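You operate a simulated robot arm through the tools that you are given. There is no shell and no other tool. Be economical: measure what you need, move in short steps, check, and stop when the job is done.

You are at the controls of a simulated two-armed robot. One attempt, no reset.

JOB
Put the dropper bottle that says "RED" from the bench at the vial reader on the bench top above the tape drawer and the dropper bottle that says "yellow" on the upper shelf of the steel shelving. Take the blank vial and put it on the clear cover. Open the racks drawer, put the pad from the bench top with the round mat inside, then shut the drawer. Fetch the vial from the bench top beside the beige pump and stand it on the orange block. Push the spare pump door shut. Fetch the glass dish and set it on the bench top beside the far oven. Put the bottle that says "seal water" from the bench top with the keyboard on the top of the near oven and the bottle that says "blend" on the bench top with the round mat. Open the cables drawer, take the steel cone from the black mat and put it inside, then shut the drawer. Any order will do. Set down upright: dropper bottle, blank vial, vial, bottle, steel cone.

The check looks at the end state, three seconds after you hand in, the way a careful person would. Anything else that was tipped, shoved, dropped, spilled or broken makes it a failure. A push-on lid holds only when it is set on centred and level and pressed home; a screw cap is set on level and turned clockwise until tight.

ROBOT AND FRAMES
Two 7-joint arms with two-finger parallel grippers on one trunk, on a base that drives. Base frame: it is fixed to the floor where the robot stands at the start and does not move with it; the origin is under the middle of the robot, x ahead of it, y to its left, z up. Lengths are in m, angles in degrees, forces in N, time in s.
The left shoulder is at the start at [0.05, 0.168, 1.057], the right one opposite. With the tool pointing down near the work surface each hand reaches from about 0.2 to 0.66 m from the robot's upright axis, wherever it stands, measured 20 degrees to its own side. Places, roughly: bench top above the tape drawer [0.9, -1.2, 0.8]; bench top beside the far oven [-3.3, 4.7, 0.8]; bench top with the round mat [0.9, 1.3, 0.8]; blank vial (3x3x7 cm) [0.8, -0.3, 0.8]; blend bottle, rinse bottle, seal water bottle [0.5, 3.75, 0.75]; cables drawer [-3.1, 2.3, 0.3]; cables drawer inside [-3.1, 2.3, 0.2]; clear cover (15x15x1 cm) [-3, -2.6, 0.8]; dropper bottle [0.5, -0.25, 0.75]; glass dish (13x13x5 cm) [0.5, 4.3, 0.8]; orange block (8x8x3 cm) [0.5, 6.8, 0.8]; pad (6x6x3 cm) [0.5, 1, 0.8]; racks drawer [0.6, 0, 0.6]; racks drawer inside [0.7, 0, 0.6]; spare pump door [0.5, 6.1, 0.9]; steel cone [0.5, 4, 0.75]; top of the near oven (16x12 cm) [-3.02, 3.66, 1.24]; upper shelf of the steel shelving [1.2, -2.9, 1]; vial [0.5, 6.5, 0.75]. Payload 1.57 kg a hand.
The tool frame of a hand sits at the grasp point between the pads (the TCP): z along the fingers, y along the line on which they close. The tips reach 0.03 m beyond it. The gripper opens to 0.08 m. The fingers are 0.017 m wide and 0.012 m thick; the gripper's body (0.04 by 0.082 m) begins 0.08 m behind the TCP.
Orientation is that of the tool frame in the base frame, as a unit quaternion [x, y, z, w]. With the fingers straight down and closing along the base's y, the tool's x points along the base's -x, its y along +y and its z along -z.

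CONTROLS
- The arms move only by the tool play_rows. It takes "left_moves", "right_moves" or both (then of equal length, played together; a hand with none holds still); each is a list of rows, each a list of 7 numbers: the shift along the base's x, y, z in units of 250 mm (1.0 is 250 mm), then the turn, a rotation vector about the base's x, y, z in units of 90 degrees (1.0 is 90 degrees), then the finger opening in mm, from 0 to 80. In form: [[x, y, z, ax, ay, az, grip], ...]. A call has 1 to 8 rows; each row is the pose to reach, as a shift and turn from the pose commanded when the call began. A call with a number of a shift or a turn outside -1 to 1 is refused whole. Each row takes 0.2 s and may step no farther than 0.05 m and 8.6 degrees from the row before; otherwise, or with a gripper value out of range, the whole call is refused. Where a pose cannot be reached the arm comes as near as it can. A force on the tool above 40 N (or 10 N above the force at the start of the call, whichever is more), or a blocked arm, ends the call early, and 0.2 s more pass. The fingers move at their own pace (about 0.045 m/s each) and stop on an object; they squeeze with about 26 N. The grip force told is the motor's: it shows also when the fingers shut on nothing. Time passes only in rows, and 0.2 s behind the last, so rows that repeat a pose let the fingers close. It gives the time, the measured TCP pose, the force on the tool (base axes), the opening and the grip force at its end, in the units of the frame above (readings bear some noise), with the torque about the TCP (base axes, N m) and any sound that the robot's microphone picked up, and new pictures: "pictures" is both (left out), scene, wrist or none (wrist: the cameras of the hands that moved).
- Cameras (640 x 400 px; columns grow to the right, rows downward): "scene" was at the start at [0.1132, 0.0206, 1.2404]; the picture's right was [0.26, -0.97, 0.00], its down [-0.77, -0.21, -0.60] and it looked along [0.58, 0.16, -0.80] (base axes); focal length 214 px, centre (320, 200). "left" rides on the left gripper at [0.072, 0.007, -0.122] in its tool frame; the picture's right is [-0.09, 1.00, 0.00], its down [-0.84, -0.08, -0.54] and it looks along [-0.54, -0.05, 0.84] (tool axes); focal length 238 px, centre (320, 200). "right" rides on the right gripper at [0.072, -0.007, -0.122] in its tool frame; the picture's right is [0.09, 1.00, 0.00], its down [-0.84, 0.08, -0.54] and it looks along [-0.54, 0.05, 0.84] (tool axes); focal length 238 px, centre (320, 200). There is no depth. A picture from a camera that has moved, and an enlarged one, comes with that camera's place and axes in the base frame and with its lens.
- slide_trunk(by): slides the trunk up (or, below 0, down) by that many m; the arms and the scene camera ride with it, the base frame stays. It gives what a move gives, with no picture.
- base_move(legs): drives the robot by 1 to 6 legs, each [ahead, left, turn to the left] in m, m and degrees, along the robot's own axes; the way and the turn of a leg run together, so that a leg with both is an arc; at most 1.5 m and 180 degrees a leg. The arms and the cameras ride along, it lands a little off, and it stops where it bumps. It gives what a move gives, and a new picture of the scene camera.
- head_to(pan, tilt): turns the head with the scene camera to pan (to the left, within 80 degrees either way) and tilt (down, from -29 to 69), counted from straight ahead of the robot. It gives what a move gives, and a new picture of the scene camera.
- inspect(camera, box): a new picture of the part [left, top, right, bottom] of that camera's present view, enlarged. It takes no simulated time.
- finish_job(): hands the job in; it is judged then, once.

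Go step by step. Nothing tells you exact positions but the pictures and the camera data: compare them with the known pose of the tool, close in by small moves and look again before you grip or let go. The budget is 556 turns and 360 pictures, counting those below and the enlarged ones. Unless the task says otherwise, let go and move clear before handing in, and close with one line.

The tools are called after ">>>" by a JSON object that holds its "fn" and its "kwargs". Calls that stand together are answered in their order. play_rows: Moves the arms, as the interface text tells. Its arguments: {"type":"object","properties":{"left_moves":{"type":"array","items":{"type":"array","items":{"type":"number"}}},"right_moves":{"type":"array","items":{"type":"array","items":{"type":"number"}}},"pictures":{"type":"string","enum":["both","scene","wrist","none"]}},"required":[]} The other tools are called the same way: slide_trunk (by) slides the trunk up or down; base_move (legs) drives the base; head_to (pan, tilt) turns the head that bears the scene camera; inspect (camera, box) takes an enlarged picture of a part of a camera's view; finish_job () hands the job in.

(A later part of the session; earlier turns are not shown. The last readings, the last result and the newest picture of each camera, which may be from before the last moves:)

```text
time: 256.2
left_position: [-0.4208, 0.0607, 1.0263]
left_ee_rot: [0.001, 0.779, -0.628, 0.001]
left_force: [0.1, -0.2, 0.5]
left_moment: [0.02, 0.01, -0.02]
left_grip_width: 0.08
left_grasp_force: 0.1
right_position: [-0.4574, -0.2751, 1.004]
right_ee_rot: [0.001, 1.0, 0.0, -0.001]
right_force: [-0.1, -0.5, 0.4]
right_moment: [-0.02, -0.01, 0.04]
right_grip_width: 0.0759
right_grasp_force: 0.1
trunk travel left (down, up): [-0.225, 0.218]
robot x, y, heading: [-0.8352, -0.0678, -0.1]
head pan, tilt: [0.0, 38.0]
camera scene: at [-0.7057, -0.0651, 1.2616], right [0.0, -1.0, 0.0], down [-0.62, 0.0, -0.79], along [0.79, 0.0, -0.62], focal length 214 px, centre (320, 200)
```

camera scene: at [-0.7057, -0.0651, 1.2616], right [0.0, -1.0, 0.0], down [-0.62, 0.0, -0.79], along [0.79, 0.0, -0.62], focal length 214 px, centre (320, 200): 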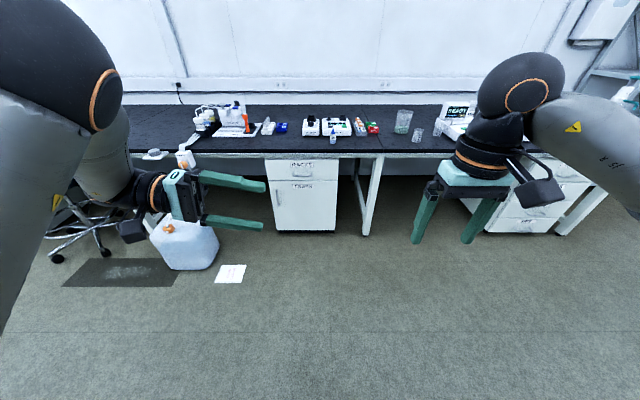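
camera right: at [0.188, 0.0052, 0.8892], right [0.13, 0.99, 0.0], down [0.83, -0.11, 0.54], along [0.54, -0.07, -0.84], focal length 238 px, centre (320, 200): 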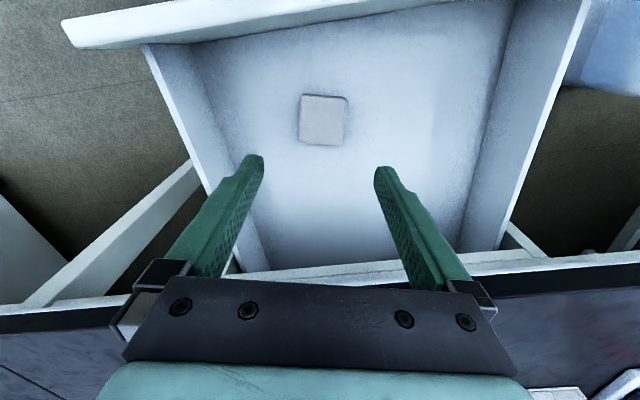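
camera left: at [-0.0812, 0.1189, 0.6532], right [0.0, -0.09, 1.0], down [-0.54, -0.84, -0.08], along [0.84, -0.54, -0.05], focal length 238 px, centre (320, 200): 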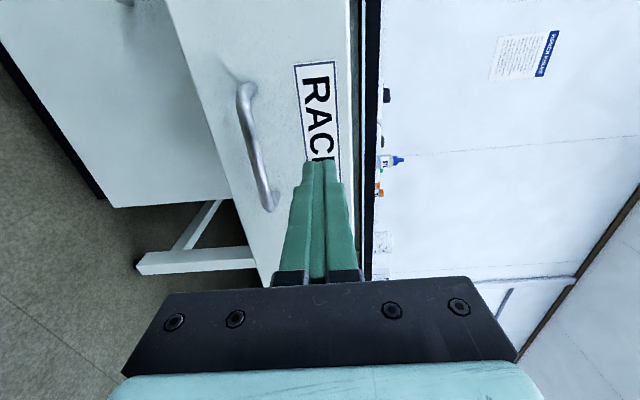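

>>> {"fn": "play_rows", "kwargs": {"left_moves": [[0, 0.02, 0, 0.09, 0, 0, 80], [0, 0.04, 0, 0.18, 0, 0, 80], [0, 0.06, 0, 0.27, 0, 0, 80], [0, 0.08, 0, 0.36, 0, 0, 80], [0, 0.1, 0, 0.45, 0, 0, 80], [0, 0.12, 0, 0.54, 0, 0, 80], [0, 0.14, 0, 0.63, 0, 0, 80], [0, 0.16, 0, 0.72, 0, 0, 80]], "pictures": "none"}}

>>> {"fn": "play_rows", "kwargs": {"left_moves": [[0, 0.05, 0, 0.07, 0, 0, 80], [0, 0.1, 0, 0.143, 0, 0, 80]], "pictures": "scene"}}

```text
time: 258.0
left_position: [-0.3976, 0.1501, 1.0358]
left_ee_rot: [0.001, 0.993, -0.115, 0.001]
left_force: [-0.5, 0.1, 0.0]
left_moment: [0.0, 0.02, 0.01]
left_grip_width: 0.08
left_grasp_force: 0.0
left hand out of reach, approached as far as the arm can: row 5, 6, 7, 8
right_position: [-0.4577, -0.2747, 1.0053]
right_ee_rot: [0.001, 1.0, 0.0, 0.0]
right_force: [1.4, -0.3, -0.7]
right_moment: [-0.03, 0.0, 0.02]
right_grip_width: 0.0762
right_grasp_force: 0.0
trunk travel left (down, up): [-0.225, 0.218]
robot x, y, heading: [-0.8342, -0.0636, -0.2]
head pan, tilt: [0.0, 38.0]
```

```text
time: 258.6
left_position: [-0.389, 0.1894, 1.0386]
left_ee_rot: [0.0, 1.0, -0.006, -0.001]
left_force: [-0.3, 0.2, -0.6]
left_moment: [-0.01, 0.02, -0.02]
left_grip_width: 0.0801
left_grasp_force: 0.1
left hand out of reach, approached as far as the arm can: row 1, 2
right_position: [-0.4572, -0.2742, 1.0041]
right_ee_rot: [0.0, 1.0, 0.0, 0.0]
right_force: [-0.5, 0.2, -0.1]
right_moment: [-0.01, -0.03, 0.02]
right_grip_width: 0.076
right_grasp_force: 0.1
trunk travel left (down, up): [-0.225, 0.218]
robot x, y, heading: [-0.8305, -0.0656, 0.1]
head pan, tilt: [0.0, 38.0]
camera scene: at [-0.7064, -0.0616, 1.2594], right [0.04, -1.0, 0.0], down [-0.63, -0.03, -0.77], along [0.77, 0.03, -0.64], focal length 214 px, centre (320, 200)
```

scene: 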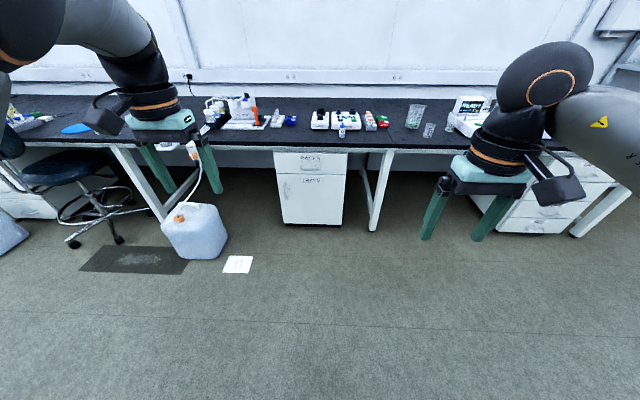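

The elbow is out again but high near the head; I move the hand forward-left to clear.

>>> {"fn": "play_rows", "kwargs": {"left_moves": [[0.1, 0.1, -0.05, 0, 0, 0, 80], [0.2, 0.2, -0.1, 0, 0, 0, 80], [0.3, 0.3, -0.15, 0, 0, 0, 80], [0.3, 0.4, -0.2, 0, 0, 0, 80]], "pictures": "scene"}}

```text
time: 259.6
left_position: [-0.312, 0.2887, 0.9894]
left_ee_rot: [0.001, 1.0, -0.005, -0.001]
left_force: [-0.3, 0.1, 0.2]
left_moment: [-0.02, 0.02, 0.02]
left_grip_width: 0.0802
left_grasp_force: 0.0
right_position: [-0.4573, -0.2742, 1.004]
right_ee_rot: [0.0, 1.0, 0.0, -0.001]
right_force: [0.7, -0.3, 0.6]
right_moment: [0.02, -0.03, -0.03]
right_grip_width: 0.076
right_grasp_force: 0.0
trunk travel left (down, up): [-0.225, 0.218]
robot x, y, heading: [-0.8338, -0.0661, 0.0]
head pan, tilt: [0.0, 38.0]
camera scene: at [-0.7052, -0.0648, 1.2616], right [0.0, -1.0, 0.0], down [-0.62, 0.0, -0.79], along [0.79, 0.0, -0.62], focal length 214 px, centre (320, 200)
```

scene: 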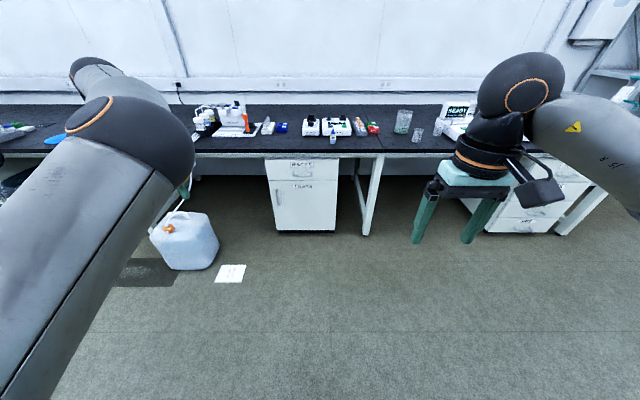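

>>> {"fn": "play_rows", "kwargs": {"left_moves": [[-0.03, -0.1, 0, -0.09, 0, 0, 80], [-0.06, -0.2, 0, -0.18, 0, 0, 80], [-0.09, -0.3, -0.03, -0.27, 0, 0, 80], [-0.12, -0.4, -0.06, -0.36, 0, 0, 80], [-0.15, -0.5, -0.1, -0.45, 0, 0, 80], [-0.2, -0.6, -0.15, -0.54, 0, 0, 80], [-0.25, -0.7, -0.2, -0.63, 0, 0, 80], [-0.3, -0.8, -0.25, -0.72, 0, 0, 80]], "pictures": "none"}}

>>> {"fn": "play_rows", "kwargs": {"left_moves": [[-0.05, -0.03, -0.15, -0.08, 0, 0, 80], [-0.1, -0.05, -0.3, -0.16, 0, 0, 80], [-0.15, -0.05, -0.45, -0.2, 0, 0, 80], [-0.2, -0.05, -0.6, -0.2, 0, 0, 80]], "pictures": "scene"}}

```text
time: 261.4
left_position: [-0.3876, 0.0888, 0.9271]
left_ee_rot: [0.0, 0.841, -0.542, -0.001]
left_force: [-0.2, -0.5, 0.2]
left_moment: [-0.02, 0.01, 0.01]
left_grip_width: 0.0802
left_grasp_force: 0.1
right_position: [-0.4572, -0.2752, 1.0044]
right_ee_rot: [0.0, 1.0, -0.001, -0.001]
right_force: [0.0, -0.9, 0.4]
right_moment: [0.0, -0.02, 0.03]
right_grip_width: 0.0761
right_grasp_force: 0.1
trunk travel left (down, up): [-0.225, 0.218]
robot x, y, heading: [-0.835, -0.0635, 0.0]
head pan, tilt: [0.0, 38.0]
```

```text
time: 262.4
left_position: [-0.4338, 0.0767, 0.7733]
left_ee_rot: [0.001, 0.75, -0.661, 0.001]
left_force: [0.4, -0.6, 0.4]
left_moment: [-0.02, 0.02, 0.01]
left_grip_width: 0.08
left_grasp_force: 0.0
left hand out of reach, approached as far as the arm can: row 3, 4
right_position: [-0.4578, -0.2737, 1.0041]
right_ee_rot: [0.0, 1.0, 0.0, 0.0]
right_force: [0.5, 0.1, 0.2]
right_moment: [0.0, 0.02, -0.03]
right_grip_width: 0.0759
right_grasp_force: 0.0
trunk travel left (down, up): [-0.225, 0.218]
robot x, y, heading: [-0.8336, -0.0644, -0.1]
head pan, tilt: [0.0, 38.0]
camera scene: at [-0.7056, -0.065, 1.2617], right [0.0, -1.0, 0.0], down [-0.62, 0.0, -0.79], along [0.79, 0.0, -0.62], focal length 214 px, centre (320, 200)
```

scene: 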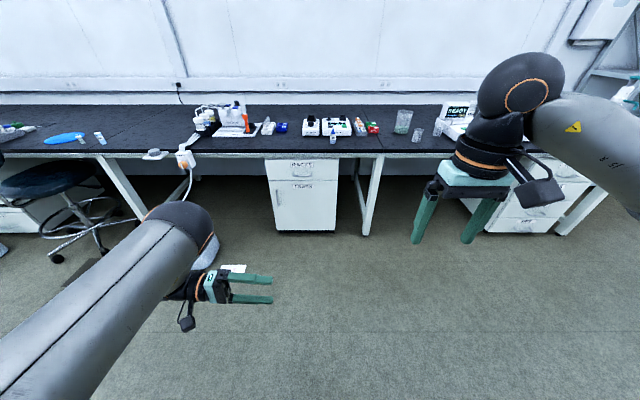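

>>> {"fn": "play_rows", "kwargs": {"left_moves": [[-0.05, 0.15, 0.02, 0, 0, 0, 80], [-0.1, 0.3, 0.04, 0, 0, 0, 80], [-0.15, 0.45, 0.06, 0, 0, 0, 80], [-0.2, 0.6, 0.08, 0, 0, 0, 80], [-0.25, 0.75, 0.1, 0, 0, 0, 80], [-0.3, 0.9, 0.12, 0, 0, 0, 80]], "pictures": "none"}}

>>> {"fn": "head_to", "kwargs": {"pan": 50, "tilt": 38}}

```text
time: 263.8
left_position: [-0.5282, 0.2832, 0.818]
left_ee_rot: [0.0, 0.751, -0.66, 0.001]
left_force: [-0.5, 0.6, 0.3]
left_moment: [-0.01, -0.02, -0.02]
left_grip_width: 0.0802
left_grasp_force: 0.0
left hand out of reach, approached as far as the arm can: row 1, 2, 3, 4, 5, 6
right_position: [-0.457, -0.2745, 1.0049]
right_ee_rot: [0.0, 1.0, 0.0, -0.001]
right_force: [-0.2, 0.4, -0.1]
right_moment: [-0.03, 0.01, 0.01]
right_grip_width: 0.076
right_grasp_force: 0.0
trunk travel left (down, up): [-0.225, 0.218]
robot x, y, heading: [-0.8387, -0.067, -0.1]
head pan, tilt: [0.0, 38.0]
```

```text
time: 265.0
left_position: [-0.5286, 0.2822, 0.8161]
left_ee_rot: [0.0, 0.752, -0.659, 0.001]
left_force: [0.2, -0.3, -0.2]
left_moment: [-0.03, 0.0, 0.02]
left_grip_width: 0.0798
left_grasp_force: 0.1
right_position: [-0.4569, -0.2741, 1.0042]
right_ee_rot: [0.0, 1.0, 0.0, -0.001]
right_force: [-1.0, 0.1, 0.2]
right_moment: [-0.04, -0.01, -0.01]
right_grip_width: 0.076
right_grasp_force: 0.1
trunk travel left (down, up): [-0.225, 0.218]
robot x, y, heading: [-0.8313, -0.0656, 0.0]
head pan, tilt: [50.0, 38.0]
camera scene: at [-0.7362, 0.0011, 1.2616], right [0.77, -0.64, 0.0], down [-0.4, -0.47, -0.79], along [0.51, 0.6, -0.62], focal length 214 px, centre (320, 200)
```

scene: 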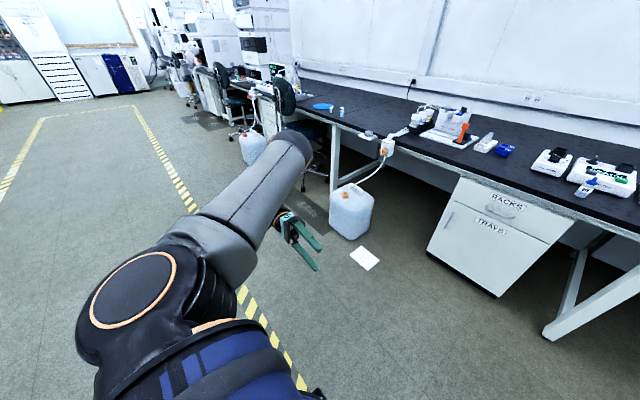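

>>> {"fn": "play_rows", "kwargs": {"left_moves": [[0, 0, 0, 0.09, 0, 0, 80], [0, 0, 0, 0.18, 0, 0, 80], [0, 0, 0, 0.27, 0, 0, 80], [0, 0, 0, 0.36, 0, 0, 80], [0, 0, 0, 0.45, 0, 0, 80], [0, 0, 0, 0.54, 0, 0, 80], [0, 0, 0, 0.63, 0, 0, 80], [0, 0, 0, 0.72, 0, 0, 80]], "pictures": "scene"}}

```text
time: 266.8
left_position: [-0.5287, 0.2812, 0.82]
left_ee_rot: [0.0, 0.987, -0.161, -0.001]
left_force: [0.7, -0.5, 0.2]
left_moment: [0.02, -0.02, -0.01]
left_grip_width: 0.0801
left_grasp_force: 0.0
right_position: [-0.4578, -0.2758, 1.0041]
right_ee_rot: [0.0, 1.0, 0.0, 0.0]
right_force: [-1.7, -0.1, -0.3]
right_moment: [-0.01, 0.01, -0.01]
right_grip_width: 0.0761
right_grasp_force: 0.1
trunk travel left (down, up): [-0.225, 0.218]
robot x, y, heading: [-0.8314, -0.0637, 0.0]
head pan, tilt: [50.0, 38.0]
camera scene: at [-0.7362, 0.0009, 1.2616], right [0.77, -0.64, 0.0], down [-0.4, -0.47, -0.79], along [0.51, 0.6, -0.62], focal length 214 px, centre (320, 200)
```

scene: 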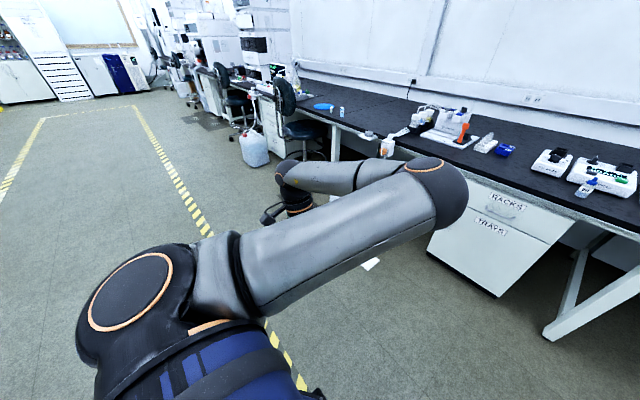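

The elbow keeps swinging inward. I try going across the body: right arm out of the way, left hand across to the right, close in, then back to the left.

>>> {"fn": "play_rows", "kwargs": {"left_moves": [[0.1, -0.06, 0.08, 0.07, 0, 0, 80], [0.22, -0.12, 0.16, 0.14, 0, 0, 80], [0.34, -0.18, 0.24, 0.2, 0, 0, 80], [0.46, -0.28, 0.32, 0.206, 0, 0, 80], [0.58, -0.38, 0.4, 0.206, 0, 0, 80], [0.7, -0.48, 0.48, 0.206, 0, 0, 80]], "right_moves": [[-0.02, -0.15, 0, 0, 0, 0, 76], [-0.04, -0.32, 0, 0, 0, 0, 76], [-0.06, -0.5, 0, 0, 0, 0, 76], [-0.1, -0.68, 0, 0, 0, 0, 76], [-0.14, -0.86, 0, 0, 0, 0, 76], [-0.18, -1.0, 0, 0, 0, 0, 76]], "pictures": "none"}}

>>> {"fn": "play_rows", "kwargs": {"left_moves": [[0.05, -0.18, 0, 0, 0, 0, 80], [0.05, -0.36, 0, 0, 0, 0, 80], [0.05, -0.54, 0, 0, 0, 0, 80], [0.0, -0.7, 0, 0, 0, 0, 80], [-0.05, -0.86, 0, 0, 0, 0, 80], [-0.1, -1.0, 0, 0, 0, 0, 80]], "pictures": "none"}}

>>> {"fn": "head_to", "kwargs": {"pan": 10, "tilt": 40}}

```text
time: 268.2
left_position: [-0.336, 0.1828, 0.9442]
left_ee_rot: [-0.005, 1.0, -0.007, 0.0]
left_force: [0.4, 0.4, 0.9]
left_moment: [-0.02, -0.03, -0.01]
left_grip_width: 0.08
left_grasp_force: 0.1
left hand out of reach, approached as far as the arm can: row 4, 5, 6
right_position: [-0.5031, -0.5246, 1.0048]
right_ee_rot: [-0.001, 1.0, 0.002, -0.001]
right_force: [0.0, -0.7, -0.1]
right_moment: [0.02, 0.0, -0.01]
right_grip_width: 0.076
right_grasp_force: 0.0
trunk travel left (down, up): [-0.225, 0.218]
robot x, y, heading: [-0.833, -0.0619, 0.1]
head pan, tilt: [50.0, 38.0]
```

```text
time: 269.6
left_position: [-0.2622, -0.0585, 0.9632]
left_ee_rot: [0.0, 1.0, -0.001, -0.003]
left_force: [0.6, -0.1, -0.5]
left_moment: [-0.01, 0.05, -0.02]
left_grip_width: 0.08
left_grasp_force: 0.0
left hand out of reach, approached as far as the arm can: row 1, 2, 3, 4, 5, 6
right_position: [-0.5014, -0.523, 1.004]
right_ee_rot: [0.0, 1.0, 0.0, -0.002]
right_force: [0.4, -0.6, -0.5]
right_moment: [-0.05, 0.03, 0.02]
right_grip_width: 0.0761
right_grasp_force: 0.0
trunk travel left (down, up): [-0.225, 0.218]
robot x, y, heading: [-0.8339, -0.0661, 0.2]
head pan, tilt: [50.0, 38.0]
```

```text
time: 270.7
left_position: [-0.262, -0.0603, 0.9635]
left_ee_rot: [0.0, 1.0, -0.001, -0.002]
left_force: [1.1, -0.2, -0.1]
left_moment: [0.0, 0.02, 0.02]
left_grip_width: 0.0796
left_grasp_force: 0.1
right_position: [-0.5017, -0.5228, 1.0044]
right_ee_rot: [0.0, 1.0, 0.0, -0.001]
right_force: [-0.1, 0.6, 0.7]
right_moment: [-0.04, 0.05, 0.02]
right_grip_width: 0.0759
right_grasp_force: 0.1
trunk travel left (down, up): [-0.225, 0.218]
robot x, y, heading: [-0.8325, -0.0639, -0.2]
head pan, tilt: [10.0, 40.0]
camera scene: at [-0.708, -0.0502, 1.2586], right [0.17, -0.98, 0.0], down [-0.63, -0.11, -0.77], along [0.75, 0.13, -0.64], focal length 214 px, centre (320, 200)
```

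scene: 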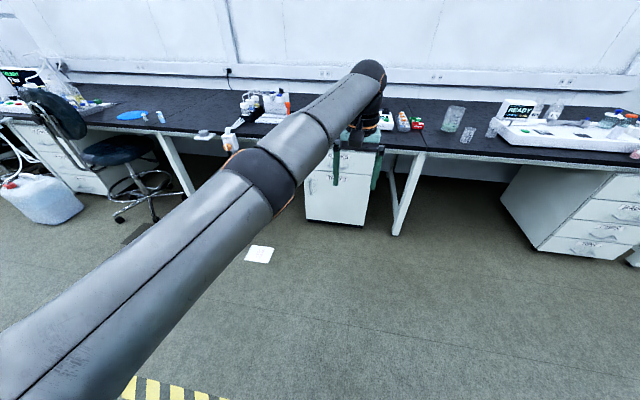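

>>> {"fn": "play_rows", "kwargs": {"left_moves": [[-0.1, -0.06, 0, 0, 0, 0, 80], [-0.24, -0.12, 0, 0, 0, 0, 80], [-0.38, -0.18, 0, 0, 0, 0, 80], [-0.52, -0.24, 0, 0, 0, 0, 80], [-0.66, -0.3, 0.0, 0, 0, 0, 80], [-0.8, -0.36, 0.0, 0, 0, 0, 80]], "pictures": "scene"}}

```text
time: 272.1
left_position: [-0.2832, -0.0605, 1.0347]
left_ee_rot: [0.0, 1.0, -0.002, -0.001]
left_force: [0.6, 0.3, -0.2]
left_moment: [-0.01, 0.0, -0.02]
left_grip_width: 0.0802
left_grasp_force: 0.1
left hand out of reach, approached as far as the arm can: row 1, 2, 3, 4, 5, 6
right_position: [-0.5028, -0.5246, 1.0043]
right_ee_rot: [0.001, 1.0, 0.001, -0.001]
right_force: [-0.2, -1.0, -0.2]
right_moment: [-0.01, 0.02, -0.01]
right_grip_width: 0.0762
right_grasp_force: 0.2
trunk travel left (down, up): [-0.225, 0.218]
robot x, y, heading: [-0.8309, -0.0628, -0.2]
head pan, tilt: [10.0, 40.0]
camera scene: at [-0.708, -0.0503, 1.2586], right [0.17, -0.98, 0.0], down [-0.63, -0.11, -0.77], along [0.75, 0.13, -0.64], focal length 214 px, centre (320, 200)
```

scene: 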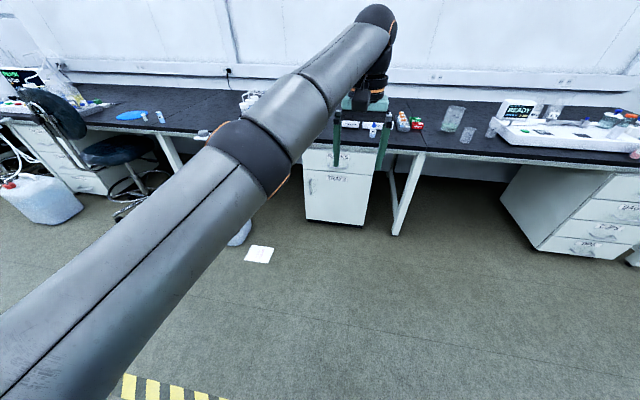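

I make one more attempt via the fingers-forward posture, this time raising the hand there.

>>> {"fn": "play_rows", "kwargs": {"left_moves": [[0, 0.08, 0, 0.055, -0.055, -0.055, 80], [0, 0.16, 0, 0.11, -0.11, -0.11, 80], [0, 0.24, 0, 0.165, -0.165, -0.165, 80], [0.04, 0.32, 0, 0.22, -0.22, -0.22, 80], [0.08, 0.4, 0, 0.275, -0.275, -0.275, 80], [0.12, 0.48, 0, 0.33, -0.33, -0.33, 80], [0.16, 0.56, 0, 0.385, -0.385, -0.385, 80]], "pictures": "none"}}

>>> {"fn": "play_rows", "kwargs": {"left_moves": [[0, 0, 0, 0.055, -0.055, -0.055, 80], [0, 0, 0, 0.11, -0.11, -0.11, 80], [0, 0, 0, 0.165, -0.165, -0.165, 80], [0, 0, 0, 0.22, -0.22, -0.22, 80], [0, 0, 0, 0.275, -0.275, -0.275, 80], [0, 0, 0, 0.33, -0.33, -0.33, 80], [0, 0, 0, 0.385, -0.385, -0.385, 80]], "pictures": "none"}}

>>> {"fn": "play_rows", "kwargs": {"left_moves": [[-0.1, -0.04, 0.12, 0, 0, 0, 80], [-0.2, -0.08, 0.24, 0, 0, 0, 80], [-0.3, -0.12, 0.36, 0, 0, 0, 80], [-0.4, -0.16, 0.48, 0, 0, 0, 80], [-0.5, -0.2, 0.6, 0, 0, 0, 80], [-0.6, -0.24, 0.72, 0, 0, 0, 80], [-0.7, -0.28, 0.84, 0, 0, 0, 80]], "pictures": "scene"}}

```text
time: 273.7
left_position: [-0.1514, 0.0132, 1.1155]
left_ee_rot: [0.284, 0.872, 0.283, 0.281]
left_force: [-0.3, 0.8, 0.3]
left_moment: [0.01, 0.0, -0.03]
left_grip_width: 0.0803
left_grasp_force: 0.1
left hand out of reach, approached as far as the arm can: row 1, 2, 3, 4, 5, 6, 7
right_position: [-0.5038, -0.5239, 1.0061]
right_ee_rot: [0.0, 1.0, 0.0, -0.001]
right_force: [0.2, -0.4, 0.1]
right_moment: [-0.02, -0.02, -0.01]
right_grip_width: 0.0758
right_grasp_force: 0.1
trunk travel left (down, up): [-0.225, 0.218]
robot x, y, heading: [-0.8352, -0.0702, -0.2]
head pan, tilt: [10.0, 40.0]
```

```text
time: 275.3
left_position: [-0.0322, -0.0325, 1.1295]
left_ee_rot: [0.501, 0.5, 0.5, 0.5]
left_force: [0.6, -0.5, 1.0]
left_moment: [0.01, -0.01, 0.02]
left_grip_width: 0.0802
left_grasp_force: 0.0
left hand out of reach, approached as far as the arm can: row 1, 2, 3, 4, 5, 6, 7
right_position: [-0.5026, -0.5233, 1.0054]
right_ee_rot: [0.001, 1.0, 0.001, 0.0]
right_force: [0.8, 0.1, -0.6]
right_moment: [0.0, 0.0, -0.03]
right_grip_width: 0.0762
right_grasp_force: 0.1
trunk travel left (down, up): [-0.225, 0.218]
robot x, y, heading: [-0.8327, -0.0695, -0.1]
head pan, tilt: [10.0, 40.0]
```

```text
time: 276.9
left_position: [-0.136, -0.0392, 1.3751]
left_ee_rot: [0.5, 0.501, 0.5, 0.499]
left_force: [0.9, 0.2, 0.1]
left_moment: [0.01, 0.03, 0.03]
left_grip_width: 0.08
left_grasp_force: 0.1
left hand out of reach, approached as far as the arm can: row 1, 2, 3, 4, 5, 6, 7
right_position: [-0.504, -0.5235, 1.0056]
right_ee_rot: [0.0, 1.0, 0.0, 0.001]
right_force: [-0.8, 0.1, 0.4]
right_moment: [-0.04, 0.0, -0.02]
right_grip_width: 0.0759
right_grasp_force: 0.1
trunk travel left (down, up): [-0.225, 0.218]
robot x, y, heading: [-0.8321, -0.0662, -0.2]
head pan, tilt: [10.0, 40.0]
camera scene: at [-0.7097, -0.0497, 1.2589], right [0.17, -0.98, 0.0], down [-0.63, -0.11, -0.77], along [0.76, 0.13, -0.64], focal length 214 px, centre (320, 200)
```

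scene: 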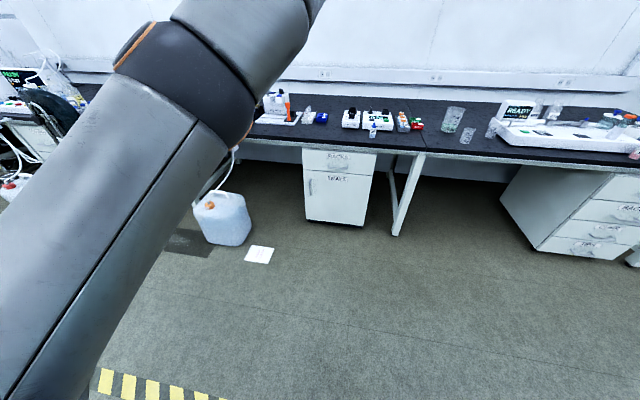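

>>> {"fn": "play_rows", "kwargs": {"left_moves": [[-0.1, 0.12, -0.1, 0, 0, 0, 80], [-0.2, 0.24, -0.2, 0, 0, 0, 80], [-0.3, 0.36, -0.3, 0, 0, 0, 80], [-0.4, 0.48, -0.4, 0, 0, 0, 80], [-0.5, 0.6, -0.5, 0, 0, 0, 80], [-0.6, 0.72, -0.6, 0, 0, 0, 80], [-0.7, 0.8, -0.7, 0, 0, 0, 80], [-0.8, 0.9, -0.8, 0, 0, 0, 80]], "pictures": "none"}}

>>> {"fn": "head_to", "kwargs": {"pan": 45, "tilt": 35}}

```text
time: 278.7
left_position: [-0.0739, 0.2209, 1.3444]
left_ee_rot: [0.498, 0.503, 0.499, 0.501]
left_force: [-0.5, 0.8, -0.2]
left_moment: [0.03, -0.03, -0.09]
left_grip_width: 0.0799
left_grasp_force: 0.1
left hand out of reach, approached as far as the arm can: row 1, 2, 3, 4, 5, 6, 7, 8
right_position: [-0.5024, -0.5199, 1.0071]
right_ee_rot: [-0.001, 1.0, -0.004, 0.0]
right_force: [0.1, 0.4, 1.3]
right_moment: [-0.12, 0.01, -0.01]
right_grip_width: 0.076
right_grasp_force: 0.1
trunk travel left (down, up): [-0.225, 0.218]
robot x, y, heading: [-0.836, -0.0681, 0.2]
head pan, tilt: [10.0, 40.0]
```

```text
time: 279.7
left_position: [-0.0729, 0.2118, 1.3478]
left_ee_rot: [0.5, 0.502, 0.5, 0.498]
left_force: [-0.8, 0.5, -0.6]
left_moment: [0.01, 0.02, -0.02]
left_grip_width: 0.08
left_grasp_force: 0.0
right_position: [-0.5018, -0.5232, 1.0058]
right_ee_rot: [0.0, 1.0, 0.0, 0.0]
right_force: [0.4, -0.5, 0.8]
right_moment: [0.03, -0.02, -0.01]
right_grip_width: 0.076
right_grasp_force: 0.1
trunk travel left (down, up): [-0.225, 0.218]
robot x, y, heading: [-0.8316, -0.0679, -0.1]
head pan, tilt: [45.0, 35.0]
camera scene: at [-0.7294, -0.0028, 1.2662], right [0.71, -0.71, 0.0], down [-0.41, -0.41, -0.82], along [0.58, 0.58, -0.57], focal length 214 px, centre (320, 200)
```

scene: 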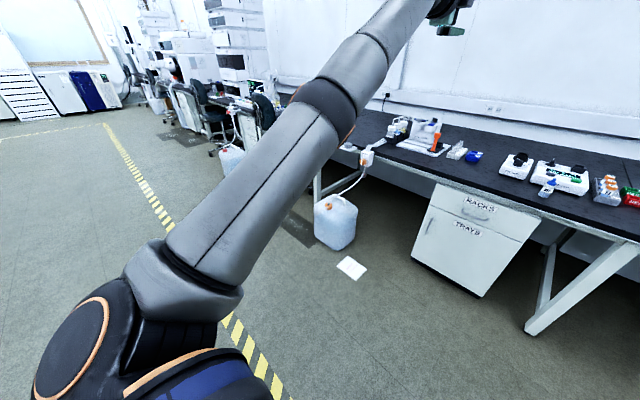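

>>> {"fn": "play_rows", "kwargs": {"left_moves": [[-0.05, 0, -0.1, -0.055, 0.055, 0.055, 80], [-0.1, 0, -0.2, -0.11, 0.11, 0.11, 80], [-0.15, 0, -0.3, -0.165, 0.165, 0.165, 80], [-0.2, 0, -0.4, -0.22, 0.22, 0.22, 80], [-0.25, 0, -0.5, -0.275, 0.275, 0.275, 80], [-0.3, 0, -0.6, -0.33, 0.33, 0.33, 80], [-0.35, 0, -0.7, -0.385, 0.385, 0.385, 80]], "pictures": "scene"}}

```text
time: 281.3
left_position: [-0.1314, 0.2134, 1.1958]
left_ee_rot: [0.294, 0.862, 0.294, 0.292]
left_force: [0.2, -0.6, 0.2]
left_moment: [0.01, 0.04, 0.01]
left_grip_width: 0.0802
left_grasp_force: 0.1
left hand out of reach, approached as far as the arm can: row 1, 2, 3, 4, 5, 6, 7
right_position: [-0.5028, -0.5238, 1.0055]
right_ee_rot: [0.0, 1.0, 0.0, -0.001]
right_force: [-0.6, -0.1, -0.4]
right_moment: [0.03, 0.03, 0.04]
right_grip_width: 0.076
right_grasp_force: 0.0
trunk travel left (down, up): [-0.225, 0.218]
robot x, y, heading: [-0.8327, -0.0659, 0.4]
head pan, tilt: [45.0, 35.0]
camera scene: at [-0.7294, -0.0027, 1.2662], right [0.71, -0.71, 0.0], down [-0.41, -0.41, -0.82], along [0.58, 0.58, -0.57], focal length 214 px, centre (320, 200)
```

scene: 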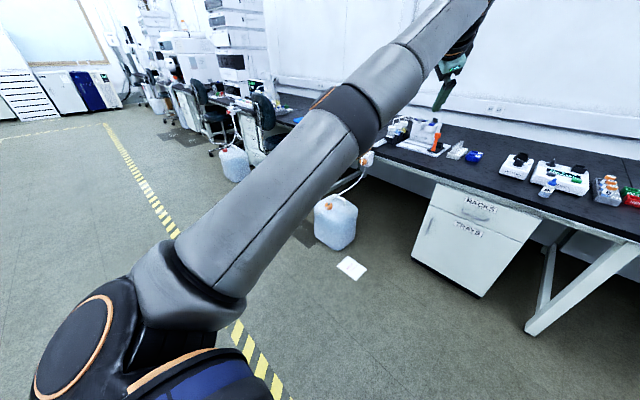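

>>> {"fn": "play_rows", "kwargs": {"left_moves": [[-0.05, 0, -0.1, -0.055, 0.055, 0.055, 80], [-0.1, 0, -0.2, -0.11, 0.11, 0.11, 80], [-0.15, 0, -0.3, -0.165, 0.165, 0.165, 80], [-0.2, 0, -0.4, -0.22, 0.22, 0.22, 80], [-0.25, 0, -0.5, -0.275, 0.275, 0.275, 80], [-0.3, 0, -0.6, -0.33, 0.33, 0.33, 80], [-0.35, 0, -0.65, -0.385, 0.385, 0.385, 80]], "pictures": "scene"}}

```text
time: 282.9
left_position: [-0.2376, 0.2156, 1.0355]
left_ee_rot: [0.0, 1.0, -0.001, -0.001]
left_force: [-0.6, -0.1, 0.8]
left_moment: [0.03, -0.01, 0.03]
left_grip_width: 0.0801
left_grasp_force: 0.0
left hand out of reach, approached as far as the arm can: row 1, 2, 3, 4, 5, 6, 7
right_position: [-0.5027, -0.5237, 1.0047]
right_ee_rot: [0.0, 1.0, 0.0, -0.002]
right_force: [0.1, 0.1, -0.3]
right_moment: [0.02, -0.02, -0.01]
right_grip_width: 0.076
right_grasp_force: 0.1
trunk travel left (down, up): [-0.225, 0.218]
robot x, y, heading: [-0.833, -0.0631, 0.1]
head pan, tilt: [45.0, 35.0]
camera scene: at [-0.7296, -0.0032, 1.2663], right [0.71, -0.71, 0.0], down [-0.41, -0.4, -0.82], along [0.58, 0.58, -0.57], focal length 214 px, centre (320, 200)
```

scene: 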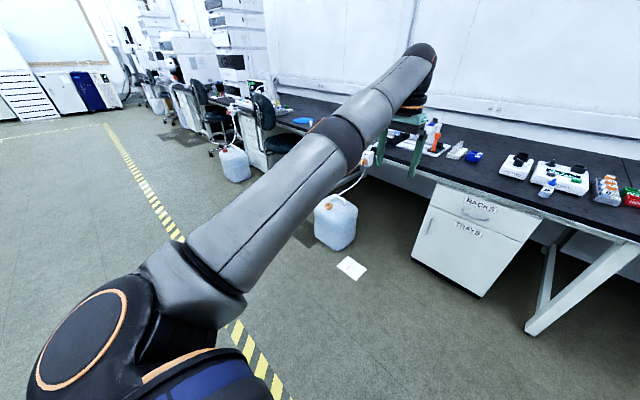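

>>> {"fn": "play_rows", "kwargs": {"left_moves": [[-0.08, -0.06, -0.05, 0, 0, 0, 80], [-0.16, -0.12, -0.1, 0, 0, 0, 80], [-0.24, -0.18, -0.15, 0, 0, 0, 80], [-0.32, -0.24, -0.2, 0, 0, 0, 80], [-0.4, -0.3, -0.2, 0, 0, 0, 80], [-0.48, -0.36, -0.2, 0, 0, 0, 80], [-0.56, -0.4, -0.2, 0, 0, 0, 80], [-0.64, -0.4, -0.2, 0, 0, 0, 80]], "pictures": "scene"}}

```text
time: 284.7
left_position: [-0.2367, 0.0969, 1.0277]
left_ee_rot: [0.0, 1.0, -0.001, -0.001]
left_force: [-0.3, 0.5, -0.3]
left_moment: [0.02, 0.0, -0.01]
left_grip_width: 0.0799
left_grasp_force: 0.1
left hand out of reach, approached as far as the arm can: row 1, 2, 3, 4, 5, 6, 7, 8
right_position: [-0.5027, -0.5235, 1.0045]
right_ee_rot: [0.0, 1.0, 0.0, -0.001]
right_force: [-0.4, -0.1, 0.5]
right_moment: [0.01, -0.01, 0.03]
right_grip_width: 0.076
right_grasp_force: 0.0
trunk travel left (down, up): [-0.225, 0.218]
robot x, y, heading: [-0.8374, -0.0657, 0.1]
head pan, tilt: [45.0, 35.0]
camera scene: at [-0.7295, -0.0027, 1.2662], right [0.71, -0.71, 0.0], down [-0.41, -0.41, -0.82], along [0.58, 0.58, -0.57], focal length 214 px, centre (320, 200)
```

scene: 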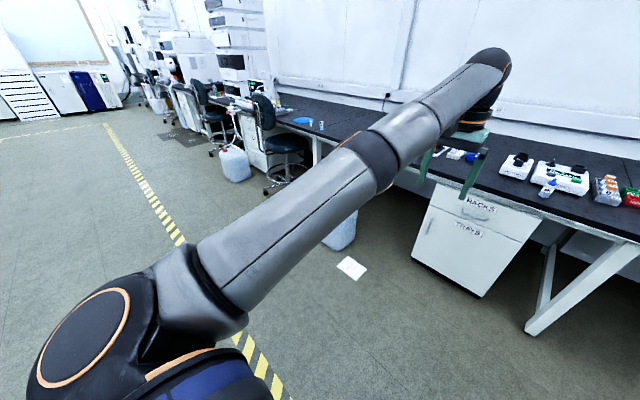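

>>> {"fn": "play_rows", "kwargs": {"left_moves": [[-0.05, -0.04, 0, -0.09, 0, 0, 80], [-0.1, -0.08, 0, -0.18, 0, 0, 80], [-0.15, -0.12, 0, -0.27, 0, 0, 80], [-0.2, -0.16, 0, -0.36, 0, 0, 80], [-0.25, -0.2, 0, -0.45, 0, 0, 80], [-0.3, -0.24, 0, -0.54, 0, 0, 80], [-0.4, -0.28, 0, -0.63, 0, 0, 80], [-0.5, -0.32, 0, -0.72, 0, 0, 80]], "pictures": "scene"}}

```text
time: 286.5
left_position: [-0.2116, 0.0323, 1.0465]
left_ee_rot: [0.001, 0.843, -0.538, -0.002]
left_force: [-0.2, -1.1, 0.1]
left_moment: [0.01, -0.02, 0.02]
left_grip_width: 0.0799
left_grasp_force: 0.1
left hand out of reach, approached as far as the arm can: row 1, 2, 3, 4, 5, 6, 7, 8
right_position: [-0.5025, -0.523, 1.0046]
right_ee_rot: [0.0, 1.0, 0.001, -0.001]
right_force: [0.4, 0.2, -0.3]
right_moment: [0.04, 0.01, 0.02]
right_grip_width: 0.0759
right_grasp_force: 0.0
trunk travel left (down, up): [-0.225, 0.218]
robot x, y, heading: [-0.8333, -0.068, -0.1]
head pan, tilt: [45.0, 35.0]
camera scene: at [-0.7291, -0.0028, 1.2661], right [0.71, -0.71, 0.0], down [-0.41, -0.41, -0.82], along [0.58, 0.58, -0.57], focal length 214 px, centre (320, 200)
```

scene: 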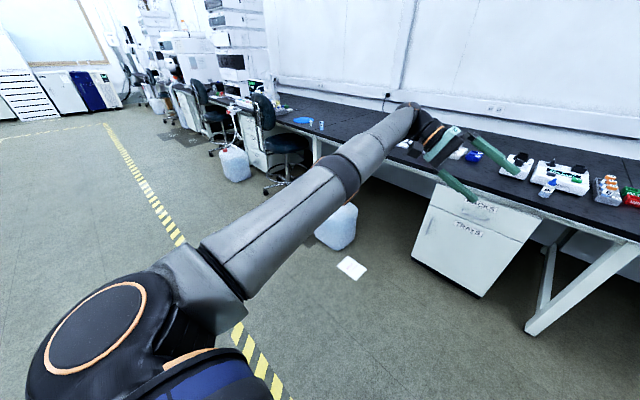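

>>> {"fn": "play_rows", "kwargs": {"left_moves": [[-0.12, 0.12, 0, 0, 0, 0, 80], [-0.24, 0.24, 0, 0, 0, 0, 80], [-0.36, 0.36, 0, 0, 0, 0, 80], [-0.48, 0.48, 0, 0, 0, 0, 80], [-0.6, 0.6, 0, 0, 0, 0, 80], [-0.72, 0.72, 0, 0, 0, 0, 80], [-0.84, 0.84, 0, 0, 0, 0, 80], [-0.96, 0.96, 0, 0, 0, 0, 80]], "pictures": "scene"}}

```text
time: 288.3
left_position: [-0.4541, 0.2765, 1.0485]
left_ee_rot: [0.006, 0.847, -0.532, 0.002]
left_force: [-2.1, -1.3, -2.0]
left_moment: [-0.18, -0.12, 0.24]
left_grip_width: 0.0801
left_grasp_force: 0.0
left hand out of reach, approached as far as the arm can: row 1, 2, 3, 4, 5
right_position: [-0.5025, -0.5236, 1.0039]
right_ee_rot: [0.0, 1.0, 0.001, -0.001]
right_force: [0.8, 0.1, -0.1]
right_moment: [0.04, -0.01, 0.03]
right_grip_width: 0.0761
right_grasp_force: 0.1
trunk travel left (down, up): [-0.225, 0.218]
robot x, y, heading: [-0.8292, -0.0654, -0.1]
head pan, tilt: [45.0, 35.0]
camera scene: at [-0.7296, -0.0028, 1.266], right [0.71, -0.71, 0.0], down [-0.41, -0.41, -0.82], along [0.58, 0.58, -0.57], focal length 214 px, centre (320, 200)
```

scene: 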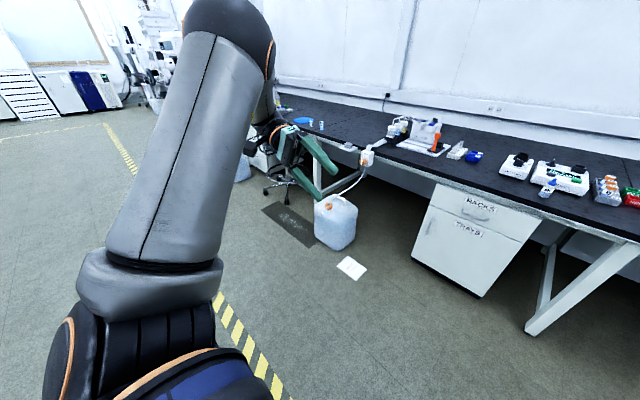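

The elbow is now to the upper left. I turn the hand down here.

>>> {"fn": "play_rows", "kwargs": {"left_moves": [[0, 0.03, -0.03, 0.09, 0, 0, 80], [0, 0.06, -0.06, 0.18, 0, 0, 80], [0, 0.09, -0.09, 0.27, 0, 0, 80], [0, 0.12, -0.12, 0.36, 0, 0, 80], [0, 0.15, -0.15, 0.45, 0, 0, 80], [0, 0.18, -0.18, 0.54, 0, 0, 80], [0, 0.2, -0.2, 0.63, 0, 0, 80], [0, 0.2, -0.2, 0.715, 0, 0, 80]], "pictures": "scene"}}

```text
time: 290.1
left_position: [-0.4546, 0.3245, 0.9971]
left_ee_rot: [0.0, 1.0, -0.006, -0.001]
left_force: [-0.3, 0.7, 0.0]
left_moment: [0.01, 0.05, 0.01]
left_grip_width: 0.08
left_grasp_force: 0.1
right_position: [-0.5009, -0.5244, 1.0042]
right_ee_rot: [0.0, 1.0, 0.0, -0.001]
right_force: [0.4, -0.1, 0.5]
right_moment: [-0.01, -0.01, 0.0]
right_grip_width: 0.0762
right_grasp_force: 0.1
trunk travel left (down, up): [-0.225, 0.218]
robot x, y, heading: [-0.8289, -0.0636, -0.1]
head pan, tilt: [45.0, 35.0]
camera scene: at [-0.7282, -0.0022, 1.266], right [0.71, -0.71, 0.0], down [-0.41, -0.41, -0.82], along [0.58, 0.58, -0.57], focal length 214 px, centre (320, 200)
```

scene: 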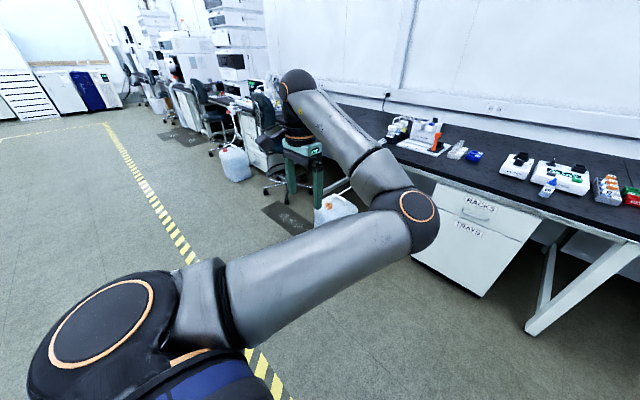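

>>> {"fn": "play_rows", "kwargs": {"left_moves": [[0.1, -0.1, 0, -0.09, 0, 0, 80], [0.2, -0.2, 0, -0.18, 0, 0, 80], [0.3, -0.3, 0, -0.27, 0, 0, 80], [0.35, -0.4, 0.02, -0.36, 0, 0, 80], [0.35, -0.5, 0.04, -0.45, 0, 0, 80], [0.35, -0.6, 0.06, -0.54, 0, 0, 80], [0.35, -0.7, 0.08, -0.63, 0, 0, 80], [0.35, -0.8, 0.1, -0.72, 0, 0, 80]], "pictures": "none"}}

>>> {"fn": "play_rows", "kwargs": {"left_moves": [[-0.1, -0.05, 0, -0.05, 0, 0, 80], [-0.2, -0.1, 0, -0.1, 0, 0, 80], [-0.3, -0.15, 0, -0.15, 0, 0, 80], [-0.4, -0.2, 0, -0.15, 0, 0, 80], [-0.5, -0.25, 0, -0.15, 0, 0, 80]], "pictures": "scene"}}

```text
time: 291.9
left_position: [-0.3687, 0.1241, 1.0234]
left_ee_rot: [0.001, 0.841, -0.541, -0.002]
left_force: [0.6, 0.3, 0.2]
left_moment: [0.01, 0.03, -0.01]
left_grip_width: 0.0802
left_grasp_force: 0.0
right_position: [-0.5023, -0.5233, 1.005]
right_ee_rot: [0.0, 1.0, 0.0, 0.0]
right_force: [-0.1, 0.4, -0.5]
right_moment: [0.01, 0.02, -0.01]
right_grip_width: 0.0758
right_grasp_force: 0.1
trunk travel left (down, up): [-0.225, 0.218]
robot x, y, heading: [-0.8349, -0.0679, 0.1]
head pan, tilt: [45.0, 35.0]
```

```text
time: 293.1
left_position: [-0.4961, 0.0613, 1.0233]
left_ee_rot: [0.0, 0.773, -0.635, 0.0]
left_force: [-0.9, 1.1, 0.4]
left_moment: [-0.01, 0.01, 0.0]
left_grip_width: 0.0803
left_grasp_force: 0.1
right_position: [-0.5037, -0.5238, 1.0047]
right_ee_rot: [0.0, 1.0, 0.0, -0.001]
right_force: [-0.3, 0.4, 0.8]
right_moment: [0.0, 0.0, 0.0]
right_grip_width: 0.0759
right_grasp_force: 0.1
trunk travel left (down, up): [-0.225, 0.218]
robot x, y, heading: [-0.8291, -0.0649, 0.0]
head pan, tilt: [45.0, 35.0]
camera scene: at [-0.7296, -0.0029, 1.2662], right [0.71, -0.71, 0.0], down [-0.41, -0.41, -0.82], along [0.58, 0.58, -0.57], focal length 214 px, centre (320, 200)
```

scene: 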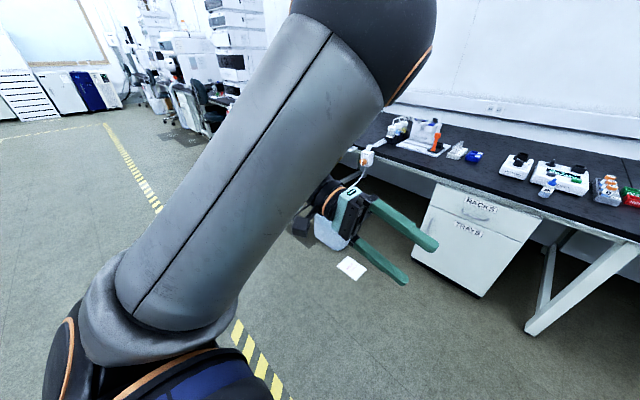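

>>> {"fn": "play_rows", "kwargs": {"left_moves": [[0, -0.12, -0.06, -0.03, 0, 0, 80], [0, -0.24, -0.12, -0.06, 0, 0, 80], [0, -0.36, -0.18, -0.1, 0, 0, 80], [0, -0.48, -0.24, -0.15, 0, 0, 80], [0, -0.6, -0.3, -0.2, 0, 0, 80], [0, -0.72, -0.36, -0.25, 0, 0, 80]], "pictures": "scene"}}

```text
time: 294.5
left_position: [-0.5977, 0.1042, 0.9875]
left_ee_rot: [0.0, -0.643, 0.766, 0.0]
left_force: [0.0, -0.8, -0.5]
left_moment: [0.01, -0.01, -0.02]
left_grip_width: 0.0799
left_grasp_force: 0.0
left hand out of reach, approached as far as the arm can: row 1, 2, 3, 4, 5, 6
right_position: [-0.5016, -0.5237, 1.0041]
right_ee_rot: [0.0, 1.0, 0.001, -0.001]
right_force: [-0.2, -0.7, -0.1]
right_moment: [0.01, 0.01, 0.01]
right_grip_width: 0.076
right_grasp_force: 0.1
trunk travel left (down, up): [-0.225, 0.218]
robot x, y, heading: [-0.8347, -0.0677, -0.2]
head pan, tilt: [45.0, 35.0]
camera scene: at [-0.7293, -0.0026, 1.2662], right [0.71, -0.71, 0.0], down [-0.41, -0.41, -0.82], along [0.58, 0.58, -0.57], focal length 214 px, centre (320, 200)
```

scene: 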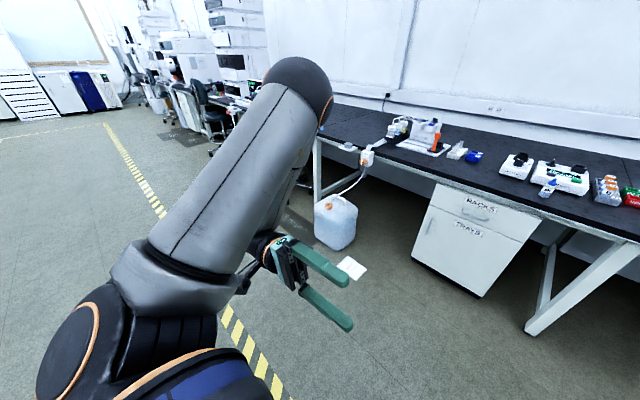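

>>> {"fn": "play_rows", "kwargs": {"left_moves": [[0, 0, 0, 0.09, 0, 0, 80], [0, 0, 0, 0.18, 0, 0, 80], [0, 0, 0, 0.27, 0, 0, 80], [0.02, 0, 0, 0.36, 0, 0, 80], [0.04, 0, 0, 0.45, 0, 0, 80], [0.06, 0, 0, 0.54, 0, 0, 80]], "pictures": "scene"}}

```text
time: 295.9
left_position: [-0.585, 0.1061, 0.9897]
left_ee_rot: [0.0, 0.897, -0.443, -0.001]
left_force: [0.4, -0.5, 0.0]
left_moment: [-0.01, 0.01, -0.02]
left_grip_width: 0.0796
left_grasp_force: 0.1
right_position: [-0.5024, -0.5235, 1.004]
right_ee_rot: [0.001, 1.0, -0.001, -0.001]
right_force: [-0.5, 0.1, -0.7]
right_moment: [-0.02, 0.01, -0.02]
right_grip_width: 0.0759
right_grasp_force: 0.0
trunk travel left (down, up): [-0.225, 0.218]
robot x, y, heading: [-0.8354, -0.0624, -0.2]
head pan, tilt: [45.0, 35.0]
camera scene: at [-0.7295, -0.0031, 1.2662], right [0.71, -0.71, 0.0], down [-0.41, -0.4, -0.82], along [0.58, 0.58, -0.57], focal length 214 px, centre (320, 200)
```

scene: 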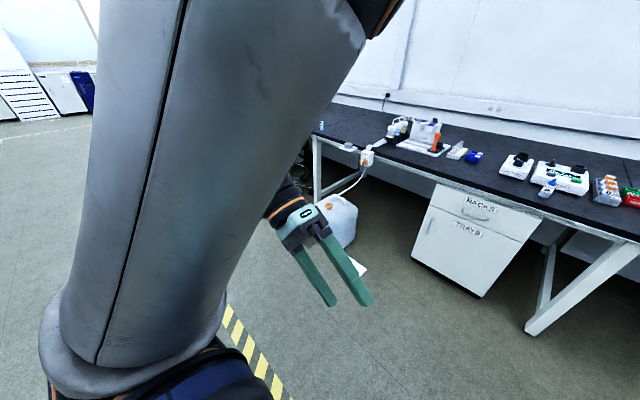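

>>> {"fn": "play_rows", "kwargs": {"left_moves": [[0, -0.05, -0.15, 0.04, 0, 0, 80], [0, -0.1, -0.3, 0.08, 0, 0, 80], [0, -0.15, -0.45, 0.14, 0, 0, 80], [0, -0.2, -0.6, 0.22, 0, 0, 80], [0, -0.2, -0.7, 0.31, 0, 0, 80], [0, -0.2, -0.75, 0.4, 0, 0, 80], [0, -0.2, -0.8, 0.49, 0, 0, 80], [0, -0.2, -0.8, 0.575, 0, 0, 80]], "pictures": "scene"}}

```text
time: 297.7
left_position: [-0.5891, 0.2362, 0.7907]
left_ee_rot: [-0.006, 1.0, -0.01, -0.004]
left_force: [0.5, -0.2, -0.2]
left_moment: [0.0, 0.05, -0.01]
left_grip_width: 0.0798
left_grasp_force: 0.1
left hand out of reach, approached as far as the arm can: row 2, 3, 4, 5, 6, 7, 8
right_position: [-0.5033, -0.5232, 1.0044]
right_ee_rot: [-0.001, 1.0, 0.0, -0.001]
right_force: [-0.4, 0.3, 0.5]
right_moment: [-0.03, -0.01, 0.01]
right_grip_width: 0.0758
right_grasp_force: 0.1
trunk travel left (down, up): [-0.225, 0.218]
robot x, y, heading: [-0.8339, -0.0659, -0.1]
head pan, tilt: [45.0, 35.0]
camera scene: at [-0.7294, -0.0027, 1.2662], right [0.71, -0.71, 0.0], down [-0.41, -0.41, -0.82], along [0.58, 0.58, -0.57], focal length 214 px, centre (320, 200)
```

scene: 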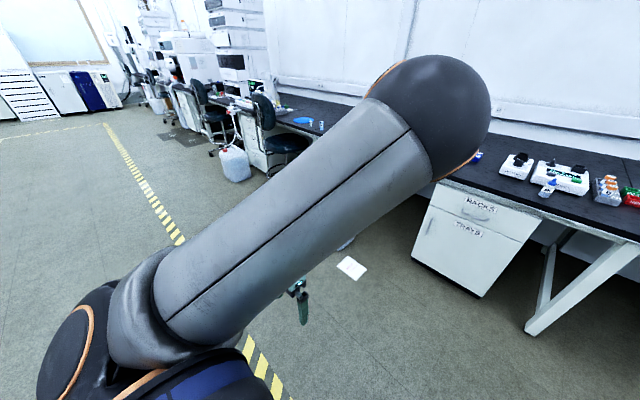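

>>> {"fn": "play_rows", "kwargs": {"left_moves": [[0.08, -0.14, 0, 0, 0, 0, 80], [0.16, -0.28, 0, 0, 0, 0, 80], [0.24, -0.42, 0, 0, 0, 0, 80], [0.32, -0.56, 0, 0, 0, 0, 80], [0.4, -0.7, 0, 0, 0, 0, 80], [0.48, -0.84, 0, 0, 0, 0, 80]], "pictures": "scene"}}

```text
time: 299.1
left_position: [-0.3918, 0.2097, 0.7868]
left_ee_rot: [0.001, 1.0, -0.009, -0.003]
left_force: [0.5, 0.1, -0.8]
left_moment: [-0.01, 0.03, 0.01]
left_grip_width: 0.0801
left_grasp_force: 0.0
left hand out of reach, approached as far as the arm can: row 1, 2, 3, 4, 5, 6
right_position: [-0.5027, -0.5244, 1.0043]
right_ee_rot: [-0.001, 1.0, 0.0, -0.001]
right_force: [-0.6, -0.6, -0.4]
right_moment: [-0.01, 0.01, 0.0]
right_grip_width: 0.0759
right_grasp_force: 0.0
trunk travel left (down, up): [-0.225, 0.218]
robot x, y, heading: [-0.8344, -0.0646, 0.0]
head pan, tilt: [45.0, 35.0]
camera scene: at [-0.7287, -0.0029, 1.2661], right [0.71, -0.71, 0.0], down [-0.41, -0.41, -0.82], along [0.58, 0.58, -0.57], focal length 214 px, centre (320, 200)
```

scene: 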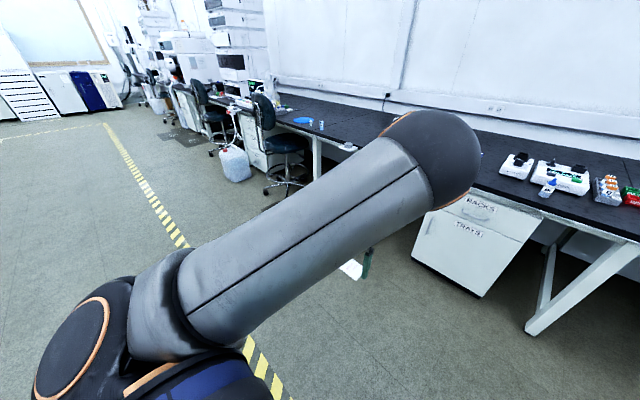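

The left arm works but stays in an elbow-in posture; I will keep it for drawer and door work and use the right hand for carrying. I park the left hand and look.

>>> {"fn": "play_rows", "kwargs": {"left_moves": [[-0.04, 0.07, 0.16, 0, 0, 0, 60], [-0.08, 0.14, 0.32, 0, 0, 0, 40], [-0.12, 0.21, 0.48, 0, 0, 0, 20], [-0.16, 0.28, 0.64, 0, 0, 0, 20], [-0.2, 0.36, 0.8, 0, 0, 0, 20], [-0.24, 0.44, 0.93, 0, 0, 0, 20]], "right_moves": [[0.1, 0.1, 0, 0, 0, 0, 76], [0.15, 0.2, 0, 0, 0, 0, 76], [0.2, 0.3, 0, 0, 0, 0, 76], [0.2, 0.4, 0, 0, 0, 0, 76], [0.2, 0.5, 0, 0, 0, 0, 76], [0.2, 0.6, 0, 0, 0, 0, 76]], "pictures": "none"}}

>>> {"fn": "head_to", "kwargs": {"pan": 20, "tilt": 20}}

```text
time: 300.5
left_position: [-0.4503, 0.3232, 1.0086]
left_ee_rot: [-0.001, 1.0, -0.012, -0.001]
left_force: [-0.7, -0.2, -0.3]
left_moment: [0.01, 0.01, 0.01]
left_grip_width: 0.0198
left_grasp_force: 0.1
right_position: [-0.4522, -0.3737, 1.005]
right_ee_rot: [0.0, 1.0, 0.0, -0.001]
right_force: [0.1, 0.2, 0.2]
right_moment: [-0.01, 0.01, 0.02]
right_grip_width: 0.0757
right_grasp_force: 0.0
trunk travel left (down, up): [-0.225, 0.218]
robot x, y, heading: [-0.8349, -0.0651, -0.3]
head pan, tilt: [45.0, 35.0]
```

```text
time: 301.4
left_position: [-0.45, 0.3225, 1.0084]
left_ee_rot: [-0.002, 1.0, -0.011, -0.002]
left_force: [-0.4, -0.1, 0.9]
left_moment: [0.0, -0.02, 0.0]
left_grip_width: 0.02
left_grasp_force: 0.0
right_position: [-0.4521, -0.3759, 1.0061]
right_ee_rot: [0.0, 1.0, 0.0, -0.001]
right_force: [0.1, 0.2, 0.5]
right_moment: [0.01, 0.0, 0.01]
right_grip_width: 0.0763
right_grasp_force: 0.0
trunk travel left (down, up): [-0.225, 0.218]
robot x, y, heading: [-0.8345, -0.0662, 0.0]
head pan, tilt: [20.0, 20.0]
camera scene: at [-0.7042, -0.0331, 1.29], right [0.34, -0.94, 0.0], down [-0.32, -0.12, -0.94], along [0.88, 0.32, -0.34], focal length 214 px, centre (320, 200)
```

scene: 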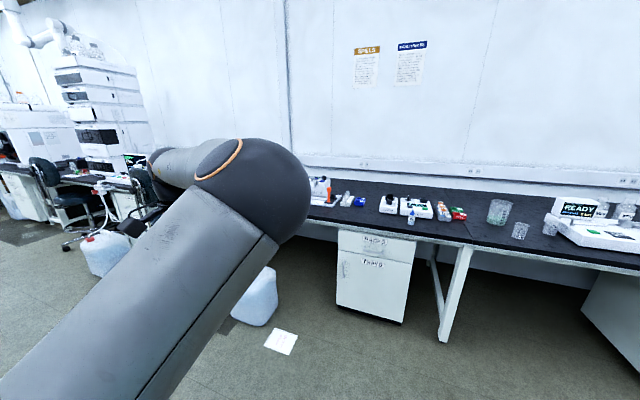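

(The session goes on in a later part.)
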